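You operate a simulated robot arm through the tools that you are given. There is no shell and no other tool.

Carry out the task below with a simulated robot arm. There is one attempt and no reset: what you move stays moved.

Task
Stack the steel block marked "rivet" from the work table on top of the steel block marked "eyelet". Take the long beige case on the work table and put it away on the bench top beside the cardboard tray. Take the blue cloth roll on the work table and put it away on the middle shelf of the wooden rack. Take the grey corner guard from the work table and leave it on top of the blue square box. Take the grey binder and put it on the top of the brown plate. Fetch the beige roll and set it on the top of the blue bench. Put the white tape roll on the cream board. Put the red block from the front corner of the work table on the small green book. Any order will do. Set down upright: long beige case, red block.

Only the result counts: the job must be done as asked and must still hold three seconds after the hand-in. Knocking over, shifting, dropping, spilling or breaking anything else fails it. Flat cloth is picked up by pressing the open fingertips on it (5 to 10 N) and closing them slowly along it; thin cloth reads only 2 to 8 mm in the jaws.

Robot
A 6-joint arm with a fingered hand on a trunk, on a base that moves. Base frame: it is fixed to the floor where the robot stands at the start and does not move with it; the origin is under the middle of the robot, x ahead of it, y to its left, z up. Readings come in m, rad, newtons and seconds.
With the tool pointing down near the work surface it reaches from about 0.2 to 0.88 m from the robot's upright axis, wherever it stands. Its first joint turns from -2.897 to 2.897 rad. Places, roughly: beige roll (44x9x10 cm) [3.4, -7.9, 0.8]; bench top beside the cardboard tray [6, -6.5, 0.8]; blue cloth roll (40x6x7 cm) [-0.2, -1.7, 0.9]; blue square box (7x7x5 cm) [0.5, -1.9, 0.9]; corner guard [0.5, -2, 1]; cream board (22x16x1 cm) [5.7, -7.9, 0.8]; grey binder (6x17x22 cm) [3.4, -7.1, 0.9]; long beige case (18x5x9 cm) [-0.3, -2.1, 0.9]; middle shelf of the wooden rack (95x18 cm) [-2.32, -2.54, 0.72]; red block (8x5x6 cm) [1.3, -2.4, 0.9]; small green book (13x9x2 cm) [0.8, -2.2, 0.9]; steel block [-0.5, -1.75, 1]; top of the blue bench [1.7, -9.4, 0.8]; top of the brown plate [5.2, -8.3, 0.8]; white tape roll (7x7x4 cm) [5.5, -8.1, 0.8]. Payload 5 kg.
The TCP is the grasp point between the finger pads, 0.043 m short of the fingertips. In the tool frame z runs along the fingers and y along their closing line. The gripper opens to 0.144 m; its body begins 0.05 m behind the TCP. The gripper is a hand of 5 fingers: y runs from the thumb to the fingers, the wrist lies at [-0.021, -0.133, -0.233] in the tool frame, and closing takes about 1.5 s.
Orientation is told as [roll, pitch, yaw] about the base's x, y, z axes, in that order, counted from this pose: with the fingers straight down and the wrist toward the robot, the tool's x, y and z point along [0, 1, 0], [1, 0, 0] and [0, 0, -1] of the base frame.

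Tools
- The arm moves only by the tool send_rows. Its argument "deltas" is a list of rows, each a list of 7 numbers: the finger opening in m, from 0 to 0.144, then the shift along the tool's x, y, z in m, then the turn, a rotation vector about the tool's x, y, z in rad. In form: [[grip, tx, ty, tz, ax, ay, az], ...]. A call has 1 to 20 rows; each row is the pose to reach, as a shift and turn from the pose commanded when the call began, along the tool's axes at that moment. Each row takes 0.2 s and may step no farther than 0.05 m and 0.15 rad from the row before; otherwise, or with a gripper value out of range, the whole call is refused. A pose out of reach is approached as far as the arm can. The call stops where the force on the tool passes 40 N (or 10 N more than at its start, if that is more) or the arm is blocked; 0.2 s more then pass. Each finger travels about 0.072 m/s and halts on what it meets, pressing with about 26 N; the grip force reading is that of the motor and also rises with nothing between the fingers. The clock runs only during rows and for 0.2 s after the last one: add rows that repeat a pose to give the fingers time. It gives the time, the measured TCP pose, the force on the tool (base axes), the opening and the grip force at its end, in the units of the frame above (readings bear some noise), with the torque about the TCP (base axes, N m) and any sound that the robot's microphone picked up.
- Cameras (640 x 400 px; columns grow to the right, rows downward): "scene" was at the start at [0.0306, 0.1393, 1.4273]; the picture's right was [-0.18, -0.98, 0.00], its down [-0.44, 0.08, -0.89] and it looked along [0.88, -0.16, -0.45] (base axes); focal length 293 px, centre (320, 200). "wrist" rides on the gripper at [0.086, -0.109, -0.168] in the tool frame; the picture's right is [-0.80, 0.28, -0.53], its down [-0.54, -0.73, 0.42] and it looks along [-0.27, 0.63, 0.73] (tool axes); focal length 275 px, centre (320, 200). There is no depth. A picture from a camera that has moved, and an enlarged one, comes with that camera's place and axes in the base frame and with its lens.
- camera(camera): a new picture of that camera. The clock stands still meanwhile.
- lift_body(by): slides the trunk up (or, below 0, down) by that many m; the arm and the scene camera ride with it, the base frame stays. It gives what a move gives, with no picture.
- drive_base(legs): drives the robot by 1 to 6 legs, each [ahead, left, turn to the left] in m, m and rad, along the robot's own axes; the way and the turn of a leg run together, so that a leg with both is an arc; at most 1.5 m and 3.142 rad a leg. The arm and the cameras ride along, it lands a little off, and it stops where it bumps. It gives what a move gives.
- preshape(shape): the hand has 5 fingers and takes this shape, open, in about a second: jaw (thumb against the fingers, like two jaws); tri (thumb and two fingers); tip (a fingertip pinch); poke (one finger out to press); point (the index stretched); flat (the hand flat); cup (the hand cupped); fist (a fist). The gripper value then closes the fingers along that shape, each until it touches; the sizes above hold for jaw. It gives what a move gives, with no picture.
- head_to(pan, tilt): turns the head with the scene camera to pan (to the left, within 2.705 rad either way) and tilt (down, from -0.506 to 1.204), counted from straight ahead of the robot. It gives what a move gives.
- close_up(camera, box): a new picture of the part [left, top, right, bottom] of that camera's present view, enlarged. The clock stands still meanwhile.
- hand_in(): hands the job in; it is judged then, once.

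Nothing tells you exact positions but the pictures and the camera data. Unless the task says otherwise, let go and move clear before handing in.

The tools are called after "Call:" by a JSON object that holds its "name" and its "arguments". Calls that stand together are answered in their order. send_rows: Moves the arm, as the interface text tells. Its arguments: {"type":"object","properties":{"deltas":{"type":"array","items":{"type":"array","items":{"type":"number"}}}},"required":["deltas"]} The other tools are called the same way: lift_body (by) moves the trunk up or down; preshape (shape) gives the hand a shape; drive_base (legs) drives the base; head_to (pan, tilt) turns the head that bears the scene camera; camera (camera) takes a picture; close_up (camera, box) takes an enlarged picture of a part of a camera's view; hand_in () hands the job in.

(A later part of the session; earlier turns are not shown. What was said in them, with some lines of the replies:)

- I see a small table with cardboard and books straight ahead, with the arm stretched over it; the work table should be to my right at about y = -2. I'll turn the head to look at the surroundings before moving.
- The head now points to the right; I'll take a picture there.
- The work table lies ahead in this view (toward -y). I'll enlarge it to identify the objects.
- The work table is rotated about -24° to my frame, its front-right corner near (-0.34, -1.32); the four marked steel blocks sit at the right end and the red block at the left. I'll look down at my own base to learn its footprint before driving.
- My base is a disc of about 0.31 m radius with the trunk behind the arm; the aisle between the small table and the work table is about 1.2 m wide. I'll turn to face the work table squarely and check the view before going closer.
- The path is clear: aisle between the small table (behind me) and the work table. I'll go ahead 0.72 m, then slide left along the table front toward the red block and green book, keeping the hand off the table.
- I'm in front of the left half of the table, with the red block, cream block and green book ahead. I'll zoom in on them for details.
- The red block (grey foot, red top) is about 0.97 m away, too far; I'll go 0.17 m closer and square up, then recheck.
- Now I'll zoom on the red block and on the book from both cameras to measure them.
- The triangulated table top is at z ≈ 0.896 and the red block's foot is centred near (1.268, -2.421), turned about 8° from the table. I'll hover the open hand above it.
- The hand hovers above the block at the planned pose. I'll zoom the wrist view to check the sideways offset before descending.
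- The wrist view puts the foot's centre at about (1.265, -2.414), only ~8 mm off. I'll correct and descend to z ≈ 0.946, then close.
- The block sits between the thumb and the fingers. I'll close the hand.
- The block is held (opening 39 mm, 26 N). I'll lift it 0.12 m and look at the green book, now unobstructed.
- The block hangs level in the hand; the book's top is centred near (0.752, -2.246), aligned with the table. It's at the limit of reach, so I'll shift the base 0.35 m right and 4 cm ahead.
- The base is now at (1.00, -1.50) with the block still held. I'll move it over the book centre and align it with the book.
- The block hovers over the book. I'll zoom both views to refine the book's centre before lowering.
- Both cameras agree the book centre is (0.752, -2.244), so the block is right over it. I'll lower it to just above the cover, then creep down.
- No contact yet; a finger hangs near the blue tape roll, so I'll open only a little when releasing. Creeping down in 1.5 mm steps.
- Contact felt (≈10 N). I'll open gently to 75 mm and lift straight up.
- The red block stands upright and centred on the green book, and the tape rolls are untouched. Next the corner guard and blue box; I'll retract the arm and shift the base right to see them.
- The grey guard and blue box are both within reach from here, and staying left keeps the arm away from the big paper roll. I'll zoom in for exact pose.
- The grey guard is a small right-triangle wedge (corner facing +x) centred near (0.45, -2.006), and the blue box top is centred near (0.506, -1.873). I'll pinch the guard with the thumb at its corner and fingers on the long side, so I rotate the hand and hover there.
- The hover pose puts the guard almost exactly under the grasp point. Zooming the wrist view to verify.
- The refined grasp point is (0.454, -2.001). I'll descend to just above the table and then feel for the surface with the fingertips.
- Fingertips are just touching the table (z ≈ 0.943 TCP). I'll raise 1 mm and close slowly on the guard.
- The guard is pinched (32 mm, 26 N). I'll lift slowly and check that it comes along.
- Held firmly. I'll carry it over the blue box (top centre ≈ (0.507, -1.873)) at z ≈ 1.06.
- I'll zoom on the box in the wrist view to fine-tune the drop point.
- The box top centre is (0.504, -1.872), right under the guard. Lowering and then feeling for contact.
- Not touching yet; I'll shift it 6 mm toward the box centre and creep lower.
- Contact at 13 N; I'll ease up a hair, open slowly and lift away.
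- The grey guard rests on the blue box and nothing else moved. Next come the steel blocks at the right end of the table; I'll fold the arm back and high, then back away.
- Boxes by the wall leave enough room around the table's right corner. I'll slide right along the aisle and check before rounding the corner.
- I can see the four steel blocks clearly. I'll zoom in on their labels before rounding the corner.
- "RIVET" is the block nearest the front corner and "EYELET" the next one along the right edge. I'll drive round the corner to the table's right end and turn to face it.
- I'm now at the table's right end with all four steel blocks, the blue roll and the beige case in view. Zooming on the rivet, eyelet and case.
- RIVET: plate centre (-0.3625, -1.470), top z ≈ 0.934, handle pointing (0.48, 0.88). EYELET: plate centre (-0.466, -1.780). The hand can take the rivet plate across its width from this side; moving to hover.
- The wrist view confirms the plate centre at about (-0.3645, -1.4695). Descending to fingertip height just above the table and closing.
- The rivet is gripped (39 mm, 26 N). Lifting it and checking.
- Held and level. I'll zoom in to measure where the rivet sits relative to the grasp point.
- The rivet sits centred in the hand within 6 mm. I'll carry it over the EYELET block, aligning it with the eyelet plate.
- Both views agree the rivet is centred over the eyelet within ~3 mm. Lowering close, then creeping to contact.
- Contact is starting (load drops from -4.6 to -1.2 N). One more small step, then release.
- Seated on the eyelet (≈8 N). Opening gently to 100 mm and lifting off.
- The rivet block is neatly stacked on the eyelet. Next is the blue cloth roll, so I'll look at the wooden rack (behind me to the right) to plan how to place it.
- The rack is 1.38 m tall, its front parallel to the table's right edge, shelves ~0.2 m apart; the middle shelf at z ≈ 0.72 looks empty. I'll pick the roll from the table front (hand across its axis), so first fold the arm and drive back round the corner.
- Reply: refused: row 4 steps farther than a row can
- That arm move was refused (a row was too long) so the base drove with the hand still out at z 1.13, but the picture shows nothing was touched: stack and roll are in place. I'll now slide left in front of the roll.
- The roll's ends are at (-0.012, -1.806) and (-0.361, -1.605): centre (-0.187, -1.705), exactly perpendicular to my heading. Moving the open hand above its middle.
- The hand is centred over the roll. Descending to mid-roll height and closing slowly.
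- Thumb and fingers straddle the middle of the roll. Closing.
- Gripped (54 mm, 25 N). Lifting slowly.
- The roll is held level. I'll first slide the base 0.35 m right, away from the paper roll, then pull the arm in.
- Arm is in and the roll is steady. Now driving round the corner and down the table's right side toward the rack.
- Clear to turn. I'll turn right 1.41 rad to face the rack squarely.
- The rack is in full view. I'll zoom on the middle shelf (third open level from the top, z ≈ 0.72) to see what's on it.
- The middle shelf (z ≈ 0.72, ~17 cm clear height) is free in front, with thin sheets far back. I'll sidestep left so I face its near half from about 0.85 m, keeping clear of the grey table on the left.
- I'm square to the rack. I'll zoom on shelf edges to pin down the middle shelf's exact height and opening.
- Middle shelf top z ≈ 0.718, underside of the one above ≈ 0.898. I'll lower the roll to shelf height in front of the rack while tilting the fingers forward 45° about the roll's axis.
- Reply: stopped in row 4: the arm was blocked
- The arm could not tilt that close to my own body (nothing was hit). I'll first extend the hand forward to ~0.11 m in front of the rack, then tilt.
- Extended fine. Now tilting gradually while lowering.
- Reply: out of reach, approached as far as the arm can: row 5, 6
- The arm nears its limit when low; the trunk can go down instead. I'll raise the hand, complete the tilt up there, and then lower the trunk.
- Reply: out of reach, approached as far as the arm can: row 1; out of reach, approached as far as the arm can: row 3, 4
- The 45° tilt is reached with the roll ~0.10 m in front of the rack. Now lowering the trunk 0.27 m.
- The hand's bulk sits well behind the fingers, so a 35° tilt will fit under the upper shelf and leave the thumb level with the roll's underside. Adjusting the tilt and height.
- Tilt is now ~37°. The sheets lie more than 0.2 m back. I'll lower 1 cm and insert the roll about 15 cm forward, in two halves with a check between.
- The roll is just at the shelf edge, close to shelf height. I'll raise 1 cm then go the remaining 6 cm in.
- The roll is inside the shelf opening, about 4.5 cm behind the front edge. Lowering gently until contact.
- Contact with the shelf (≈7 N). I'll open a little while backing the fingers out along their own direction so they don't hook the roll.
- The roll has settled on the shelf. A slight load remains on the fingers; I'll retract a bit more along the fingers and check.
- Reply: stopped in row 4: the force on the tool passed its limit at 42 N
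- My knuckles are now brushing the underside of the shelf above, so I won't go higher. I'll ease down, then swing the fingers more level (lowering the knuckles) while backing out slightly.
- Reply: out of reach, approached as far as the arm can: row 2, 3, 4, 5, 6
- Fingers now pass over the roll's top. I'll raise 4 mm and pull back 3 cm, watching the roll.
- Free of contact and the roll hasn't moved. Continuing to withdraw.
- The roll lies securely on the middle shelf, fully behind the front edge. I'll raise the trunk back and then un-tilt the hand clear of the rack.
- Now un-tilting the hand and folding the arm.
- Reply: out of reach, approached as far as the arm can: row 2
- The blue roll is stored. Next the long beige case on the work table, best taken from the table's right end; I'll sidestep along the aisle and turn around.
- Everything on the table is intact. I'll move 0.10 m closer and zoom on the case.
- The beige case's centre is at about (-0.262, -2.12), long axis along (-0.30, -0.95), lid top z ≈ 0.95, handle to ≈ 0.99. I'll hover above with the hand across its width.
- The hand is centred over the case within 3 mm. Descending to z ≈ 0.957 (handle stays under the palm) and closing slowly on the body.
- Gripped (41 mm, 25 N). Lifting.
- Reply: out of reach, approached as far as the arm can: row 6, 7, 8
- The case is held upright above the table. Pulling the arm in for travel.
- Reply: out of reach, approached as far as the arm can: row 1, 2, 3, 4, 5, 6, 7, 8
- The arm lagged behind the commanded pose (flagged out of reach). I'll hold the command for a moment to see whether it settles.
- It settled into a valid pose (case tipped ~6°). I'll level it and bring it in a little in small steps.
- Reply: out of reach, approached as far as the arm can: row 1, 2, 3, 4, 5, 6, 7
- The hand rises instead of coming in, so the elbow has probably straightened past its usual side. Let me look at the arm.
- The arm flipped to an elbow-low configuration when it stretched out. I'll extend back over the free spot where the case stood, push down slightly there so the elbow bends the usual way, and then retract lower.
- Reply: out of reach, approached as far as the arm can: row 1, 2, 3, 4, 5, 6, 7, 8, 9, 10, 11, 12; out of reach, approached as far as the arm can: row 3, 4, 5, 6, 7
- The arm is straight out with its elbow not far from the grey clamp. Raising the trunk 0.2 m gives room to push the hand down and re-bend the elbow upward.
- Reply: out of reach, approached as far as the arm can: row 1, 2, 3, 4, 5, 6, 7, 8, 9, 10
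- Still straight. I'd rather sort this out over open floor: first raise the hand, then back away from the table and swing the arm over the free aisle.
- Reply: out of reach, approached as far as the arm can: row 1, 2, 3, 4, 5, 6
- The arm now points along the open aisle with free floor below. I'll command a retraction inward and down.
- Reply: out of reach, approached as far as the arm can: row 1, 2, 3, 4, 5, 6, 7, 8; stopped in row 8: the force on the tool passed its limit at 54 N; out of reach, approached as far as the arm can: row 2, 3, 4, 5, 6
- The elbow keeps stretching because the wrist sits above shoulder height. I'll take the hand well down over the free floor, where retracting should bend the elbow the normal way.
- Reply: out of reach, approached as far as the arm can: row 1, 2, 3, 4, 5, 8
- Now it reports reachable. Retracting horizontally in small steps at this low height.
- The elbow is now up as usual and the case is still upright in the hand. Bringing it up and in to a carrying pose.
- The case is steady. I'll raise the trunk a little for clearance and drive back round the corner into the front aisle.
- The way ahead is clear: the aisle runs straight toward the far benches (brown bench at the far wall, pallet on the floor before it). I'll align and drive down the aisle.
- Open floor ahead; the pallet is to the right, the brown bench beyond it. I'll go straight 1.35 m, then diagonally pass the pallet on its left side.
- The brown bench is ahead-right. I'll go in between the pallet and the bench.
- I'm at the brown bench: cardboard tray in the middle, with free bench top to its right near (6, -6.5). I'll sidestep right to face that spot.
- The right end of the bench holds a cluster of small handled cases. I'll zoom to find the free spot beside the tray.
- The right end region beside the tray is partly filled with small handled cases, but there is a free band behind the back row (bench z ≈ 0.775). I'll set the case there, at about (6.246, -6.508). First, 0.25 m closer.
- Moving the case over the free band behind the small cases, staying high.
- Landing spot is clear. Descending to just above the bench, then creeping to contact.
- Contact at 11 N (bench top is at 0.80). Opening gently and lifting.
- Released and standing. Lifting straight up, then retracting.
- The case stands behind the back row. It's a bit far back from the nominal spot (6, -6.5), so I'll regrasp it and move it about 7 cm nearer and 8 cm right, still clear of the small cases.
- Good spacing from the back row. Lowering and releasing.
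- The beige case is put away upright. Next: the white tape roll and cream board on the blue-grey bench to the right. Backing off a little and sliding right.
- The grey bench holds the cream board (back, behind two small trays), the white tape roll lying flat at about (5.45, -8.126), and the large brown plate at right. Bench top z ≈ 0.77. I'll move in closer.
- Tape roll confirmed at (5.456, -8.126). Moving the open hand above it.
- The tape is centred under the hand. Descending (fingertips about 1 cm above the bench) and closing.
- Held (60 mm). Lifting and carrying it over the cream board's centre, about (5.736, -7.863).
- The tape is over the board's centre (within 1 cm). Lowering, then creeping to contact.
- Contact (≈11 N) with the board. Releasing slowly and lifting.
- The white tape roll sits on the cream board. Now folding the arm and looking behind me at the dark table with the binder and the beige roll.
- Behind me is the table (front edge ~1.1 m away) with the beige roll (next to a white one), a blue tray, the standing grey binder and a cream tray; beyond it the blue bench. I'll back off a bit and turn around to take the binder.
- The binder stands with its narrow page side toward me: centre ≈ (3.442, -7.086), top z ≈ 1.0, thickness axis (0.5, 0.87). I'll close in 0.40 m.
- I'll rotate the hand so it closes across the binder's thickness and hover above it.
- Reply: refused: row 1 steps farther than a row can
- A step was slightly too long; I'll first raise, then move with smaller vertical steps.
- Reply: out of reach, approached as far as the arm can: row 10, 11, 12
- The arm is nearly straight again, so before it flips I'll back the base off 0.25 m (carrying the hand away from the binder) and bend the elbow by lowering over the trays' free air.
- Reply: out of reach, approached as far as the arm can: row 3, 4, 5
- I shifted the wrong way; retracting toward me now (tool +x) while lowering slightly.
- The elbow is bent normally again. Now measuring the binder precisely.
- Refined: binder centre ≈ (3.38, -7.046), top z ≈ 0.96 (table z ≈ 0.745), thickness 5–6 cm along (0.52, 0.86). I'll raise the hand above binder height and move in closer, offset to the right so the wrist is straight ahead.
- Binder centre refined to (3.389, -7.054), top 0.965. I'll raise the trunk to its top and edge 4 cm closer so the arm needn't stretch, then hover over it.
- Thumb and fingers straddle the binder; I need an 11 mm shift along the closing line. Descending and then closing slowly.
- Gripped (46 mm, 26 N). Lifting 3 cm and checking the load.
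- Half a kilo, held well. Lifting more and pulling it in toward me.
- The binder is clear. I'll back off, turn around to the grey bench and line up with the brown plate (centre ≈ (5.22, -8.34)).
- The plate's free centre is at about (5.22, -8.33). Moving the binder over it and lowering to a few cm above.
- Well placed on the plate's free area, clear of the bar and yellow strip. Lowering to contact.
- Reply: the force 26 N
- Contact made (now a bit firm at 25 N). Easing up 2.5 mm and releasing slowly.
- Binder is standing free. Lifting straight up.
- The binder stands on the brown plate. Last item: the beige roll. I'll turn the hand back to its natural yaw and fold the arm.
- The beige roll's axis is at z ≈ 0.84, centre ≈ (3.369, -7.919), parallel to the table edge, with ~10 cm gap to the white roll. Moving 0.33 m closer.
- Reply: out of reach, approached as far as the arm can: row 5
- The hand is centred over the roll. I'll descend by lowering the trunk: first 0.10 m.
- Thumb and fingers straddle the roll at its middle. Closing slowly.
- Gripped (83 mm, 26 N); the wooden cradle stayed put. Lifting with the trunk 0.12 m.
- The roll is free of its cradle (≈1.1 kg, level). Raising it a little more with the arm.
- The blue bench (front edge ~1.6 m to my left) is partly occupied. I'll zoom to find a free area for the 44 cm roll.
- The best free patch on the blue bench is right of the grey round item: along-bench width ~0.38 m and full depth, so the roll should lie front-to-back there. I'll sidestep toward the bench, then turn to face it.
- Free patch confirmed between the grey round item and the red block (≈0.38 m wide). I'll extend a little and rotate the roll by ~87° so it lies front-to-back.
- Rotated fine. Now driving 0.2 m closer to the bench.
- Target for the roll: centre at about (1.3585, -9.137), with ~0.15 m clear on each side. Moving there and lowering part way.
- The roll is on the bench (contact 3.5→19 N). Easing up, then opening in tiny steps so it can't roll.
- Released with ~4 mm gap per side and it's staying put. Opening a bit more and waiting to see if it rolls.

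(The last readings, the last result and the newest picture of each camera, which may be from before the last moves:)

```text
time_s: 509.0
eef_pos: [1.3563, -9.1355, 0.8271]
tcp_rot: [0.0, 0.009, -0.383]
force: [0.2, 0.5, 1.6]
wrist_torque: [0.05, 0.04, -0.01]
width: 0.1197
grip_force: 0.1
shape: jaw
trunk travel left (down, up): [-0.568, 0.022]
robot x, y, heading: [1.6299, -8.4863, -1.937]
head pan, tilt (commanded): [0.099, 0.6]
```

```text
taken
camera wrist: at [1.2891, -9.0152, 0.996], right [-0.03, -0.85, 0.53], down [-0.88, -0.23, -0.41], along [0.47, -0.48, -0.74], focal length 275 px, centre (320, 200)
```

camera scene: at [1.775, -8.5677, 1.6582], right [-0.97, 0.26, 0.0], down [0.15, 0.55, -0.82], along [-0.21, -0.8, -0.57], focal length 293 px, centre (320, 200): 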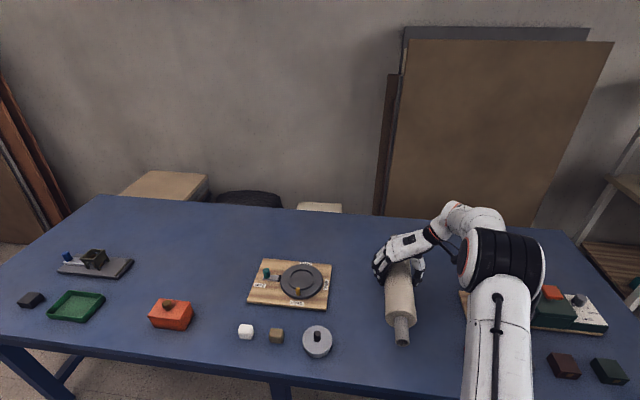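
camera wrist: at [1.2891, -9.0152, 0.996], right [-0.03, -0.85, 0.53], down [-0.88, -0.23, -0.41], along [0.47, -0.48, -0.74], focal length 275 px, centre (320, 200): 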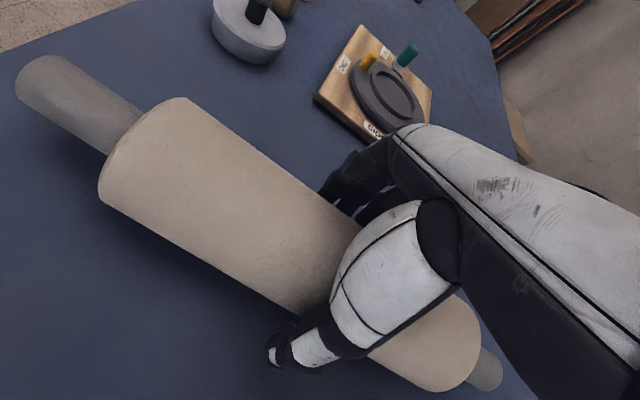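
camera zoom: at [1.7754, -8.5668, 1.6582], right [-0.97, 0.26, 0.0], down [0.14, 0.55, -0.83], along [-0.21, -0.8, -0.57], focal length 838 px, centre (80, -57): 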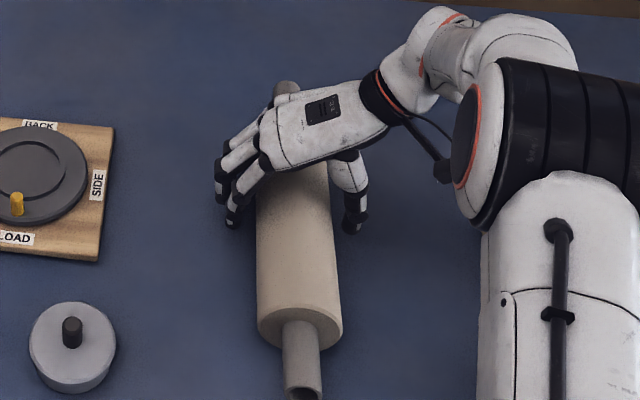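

It is stable. Opening fully and lifting straight up slowly.

Call:
{"name": "send_rows", "arguments": {"deltas": [[0.13, 0, 0, 0, 0, 0, 0], [0.138, 0, 0, 0, 0, 0, 0], [0.138, 0, 0, -0.01, 0, 0, 0], [0.138, 0, 0, -0.025, 0, 0, 0], [0.138, 0, 0, -0.045, 0, 0, 0], [0.138, 0, 0, -0.07, 0, 0, 0], [0.138, 0, 0, -0.1, 0, 0, 0], [0.138, 0, 0, -0.14, 0, 0, 0], [0.138, 0, 0, -0.18, 0, 0, 0], [0.138, 0, 0, -0.22, 0, 0, 0], [0.138, 0, 0, -0.25, 0, 0, 0], [0.138, 0, 0, -0.25, 0, 0, 0]]}}

Call:
{"name": "camera", "arguments": {"camera": "scene"}}

Call:
{"name": "camera", "arguments": {"camera": "wrist"}}

```text
time_s: 511.6
eef_pos: [1.3616, -9.1356, 1.0748]
tcp_rot: [0.001, 0.009, -0.384]
force: [0.5, -0.3, 0.6]
wrist_torque: [-0.01, -0.01, -0.02]
width: 0.1383
grip_force: 0.0
shape: jaw
trunk travel left (down, up): [-0.568, 0.022]
robot x, y, heading: [1.6279, -8.4801, -1.927]
head pan, tilt (commanded): [0.099, 0.6]
```

```text
taken
camera scene: at [1.7754, -8.5668, 1.6582], right [-0.97, 0.26, 0.0], down [0.14, 0.55, -0.83], along [-0.21, -0.8, -0.57], focal length 293 px, centre (320, 200)
```

scene: 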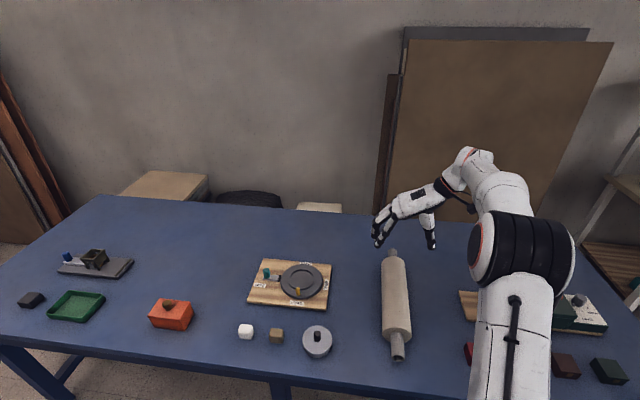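

```text
taken
camera wrist: at [1.2943, -9.0155, 1.244], right [-0.03, -0.85, 0.53], down [-0.88, -0.23, -0.42], along [0.47, -0.48, -0.74], focal length 275 px, centre (320, 200)
```

wrist: 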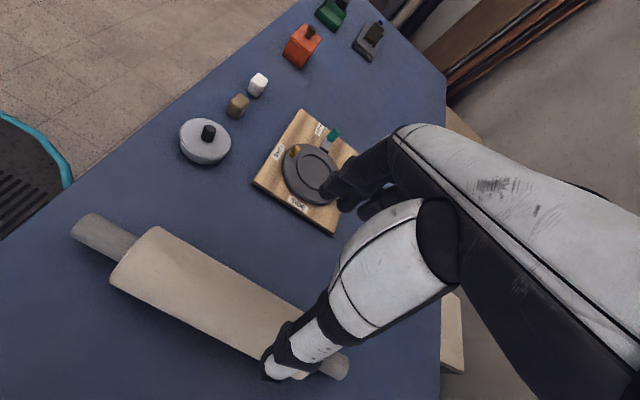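

The beige roll rests on the blue bench. I'll back away and check it again for any rolling.

Call:
{"name": "drive_base", "arguments": {"legs": [[-0.4, 0, 0]]}}

Call:
{"name": "camera", "arguments": {"camera": "scene"}}

Call:
{"name": "close_up", "arguments": {"camera": "scene", "box": [280, 180, 480, 320]}}

```text
time_s: 514.1
eef_pos: [1.4953, -8.7597, 1.0756]
tcp_rot: [-0.002, 0.01, -0.396]
force: [0.7, 0.5, 0.1]
wrist_torque: [-0.04, 0.0, 0.02]
width: 0.1378
grip_force: 0.0
shape: jaw
trunk travel left (down, up): [-0.568, 0.022]
robot x, y, heading: [1.7742, -8.1132, -1.946]
head pan, tilt (commanded): [0.099, 0.6]
```

```text
taken
camera scene: at [1.9168, -8.197, 1.6582], right [-0.96, 0.27, 0.0], down [0.15, 0.54, -0.83], along [-0.22, -0.79, -0.56], focal length 293 px, centre (320, 200)
```

scene: 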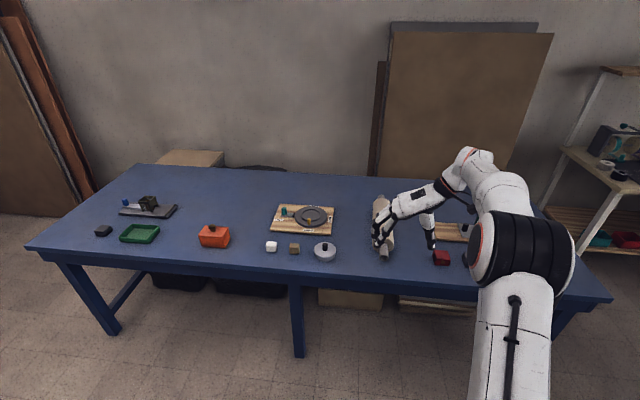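

```text
2.86 times, centred on (380, 250) of scene
camera zoom: at [1.9168, -8.197, 1.6582], right [-0.96, 0.27, 0.0], down [0.15, 0.54, -0.83], along [-0.22, -0.79, -0.56], focal length 838 px, centre (149, 57)
```

zoom: 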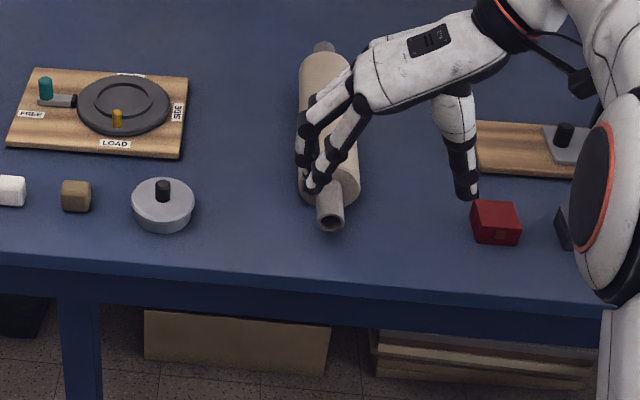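

The roll hasn't moved. I'll take a distant look at the work table and the benches to confirm everything still stands.

Call:
{"name": "head_to", "arguments": {"pan": -2.5, "tilt": 0.15}}

Call:
{"name": "camera", "arguments": {"camera": "scene"}}

Call:
{"name": "head_to", "arguments": {"pan": 1.9, "tilt": 0.25}}

Call:
{"name": "camera", "arguments": {"camera": "scene"}}

```text
time_s: 516.4
eef_pos: [1.4957, -8.7602, 1.0753]
tcp_rot: [0.0, 0.011, -0.397]
force: [-0.1, 0.5, 0.1]
wrist_torque: [0.0, 0.0, 0.0]
width: 0.1382
grip_force: 0.0
shape: jaw
trunk travel left (down, up): [-0.568, 0.022]
robot x, y, heading: [1.7768, -8.1125, -1.943]
head pan, tilt (commanded): [-2.499, 0.15]
```

```text
taken
camera scene: at [1.9158, -8.023, 1.6997], right [0.96, 0.27, 0.0], down [0.04, -0.14, -0.99], along [-0.26, 0.95, -0.15], focal length 293 px, centre (320, 200)
```

scene: 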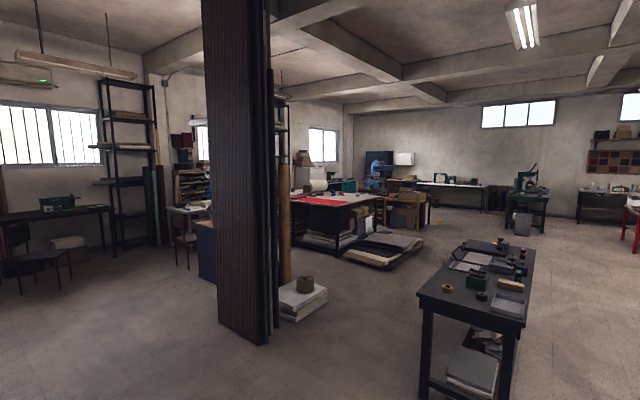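

```text
time_s: 520.0
eef_pos: [1.4954, -8.761, 1.0755]
tcp_rot: [0.0, 0.01, -0.397]
force: [0.9, 0.3, 0.4]
wrist_torque: [-0.02, -0.02, 0.01]
width: 0.1381
grip_force: 0.0
shape: jaw
trunk travel left (down, up): [-0.568, 0.022]
robot x, y, heading: [1.7752, -8.1101, -1.948]
head pan, tilt (commanded): [1.901, 0.25]
```

```text
taken
camera scene: at [2.0338, -8.1164, 1.6904], right [-0.04, -1.0, 0.0], down [-0.25, 0.01, -0.97], along [0.97, -0.04, -0.25], focal length 293 px, centre (320, 200)
```

scene: 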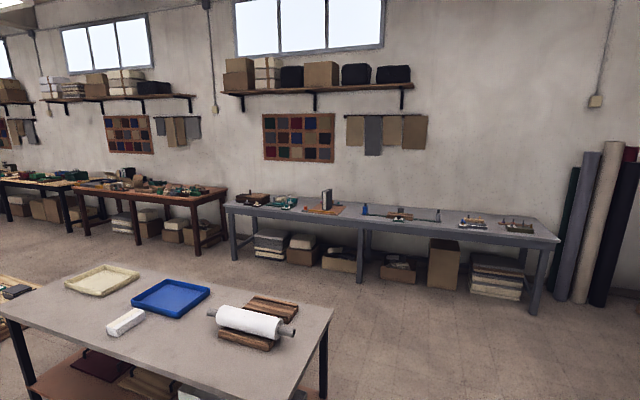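

Call:
{"name": "close_up", "arguments": {"camera": "scene", "box": [60, 165, 380, 240]}}

Call:
{"name": "close_up", "arguments": {"camera": "scene", "box": [230, 175, 350, 225]}}

```text
2.00 times, centred on (220, 202) of scene
camera zoom: at [2.0338, -8.1164, 1.6904], right [-0.04, -1.0, 0.0], down [-0.25, 0.01, -0.97], along [0.97, -0.04, -0.25], focal length 587 px, centre (520, 195)
```

zoom: 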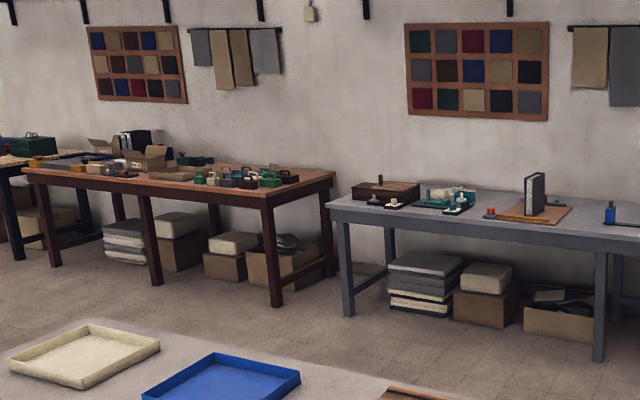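

```text
5.33 times, centred on (290, 200) of scene
camera zoom: at [2.0338, -8.1164, 1.6904], right [-0.04, -1.0, 0.0], down [-0.25, 0.01, -0.97], along [0.97, -0.04, -0.25], focal length 1564 px, centre (480, 200)
```

zoom: 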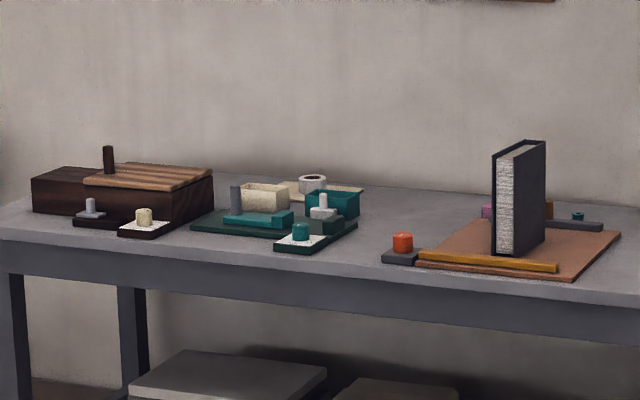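

Everything checks out: binder on the brown plate, tape on the cream board, case on the brown bench, roll on the blue bench. I'll back off a little more so the hand is well clear, take one last look at the roll, then hand in.

Call:
{"name": "drive_base", "arguments": {"legs": [[-0.25, 0, 0]]}}

Call:
{"name": "head_to", "arguments": {"pan": 0.1, "tilt": 0.5}}

Call:
{"name": "camera", "arguments": {"camera": "scene"}}

```text
time_s: 521.8
eef_pos: [1.5926, -8.5231, 1.075]
tcp_rot: [0.0, 0.011, -0.389]
force: [0.2, 0.1, 0.6]
wrist_torque: [-0.05, 0.03, 0.03]
width: 0.1378
grip_force: 0.1
shape: jaw
trunk travel left (down, up): [-0.568, 0.022]
robot x, y, heading: [1.8632, -7.8746, -1.936]
head pan, tilt (commanded): [1.901, 0.25]
```

```text
time_s: 523.6
eef_pos: [1.5916, -8.5245, 1.0755]
tcp_rot: [0.0, 0.011, -0.388]
force: [0.2, -0.5, -1.0]
wrist_torque: [-0.01, 0.02, 0.02]
width: 0.138
grip_force: 0.1
shape: jaw
trunk travel left (down, up): [-0.568, 0.022]
robot x, y, heading: [1.8673, -7.8731, -1.935]
head pan, tilt (commanded): [0.099, 0.499]
```

```text
taken
camera scene: at [2.0088, -7.9605, 1.6673], right [-0.97, 0.26, 0.0], down [0.13, 0.46, -0.88], along [-0.23, -0.85, -0.48], focal length 293 px, centre (320, 200)
```

scene: 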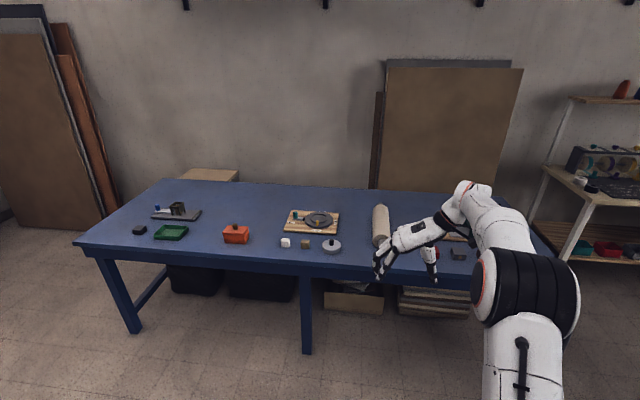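

The roll is lying still on the blue bench and the hand is clear of everything. All eight parts are done, so I'm handing in.

Call:
{"name": "hand_in", "arguments": {}}

```text
The job is handed in.
```

I finished all eight parts and handed the job in; I don't have the judge's result.

| Item | Where it is now |
|---|---|
| Steel block "rivet" | On top of the "eyelet" block |
| Red block | Upright on the small green book |
| Grey corner guard | On top of the blue square box |
| Blue cloth roll | On the middle shelf of the wooden rack |
| Long beige case | Upright on the bench top to the right of the cardboard tray |
| White tape roll | On the cream board |
| Grey binder | Standing on the brown plate |
| Beige roll | On the blue bench, lying front to back |

Just before hand-in I looked at the blue bench up close and at the two wall benches from a distance. The beige roll, binder and tape roll were in place. I did not check the beige case or go back to the work table or rack after leaving them; those items were in place when I last saw them.

- **Beige case:** the area beside the tray was mostly taken up by small cases, so I set it in the free space behind them, a little back from the listed spot.
- **Work table:** while I carried the case, the arm straightened out over the right end of the table. The elbow came within a few centimetres of the grey clamp. I saw no sign that it touched anything.
- **Rack:** my knuckles pressed against the underside of the shelf above the middle one (about 42 N) as I withdrew from placing the cloth roll. The rack showed no movement in the pictures.
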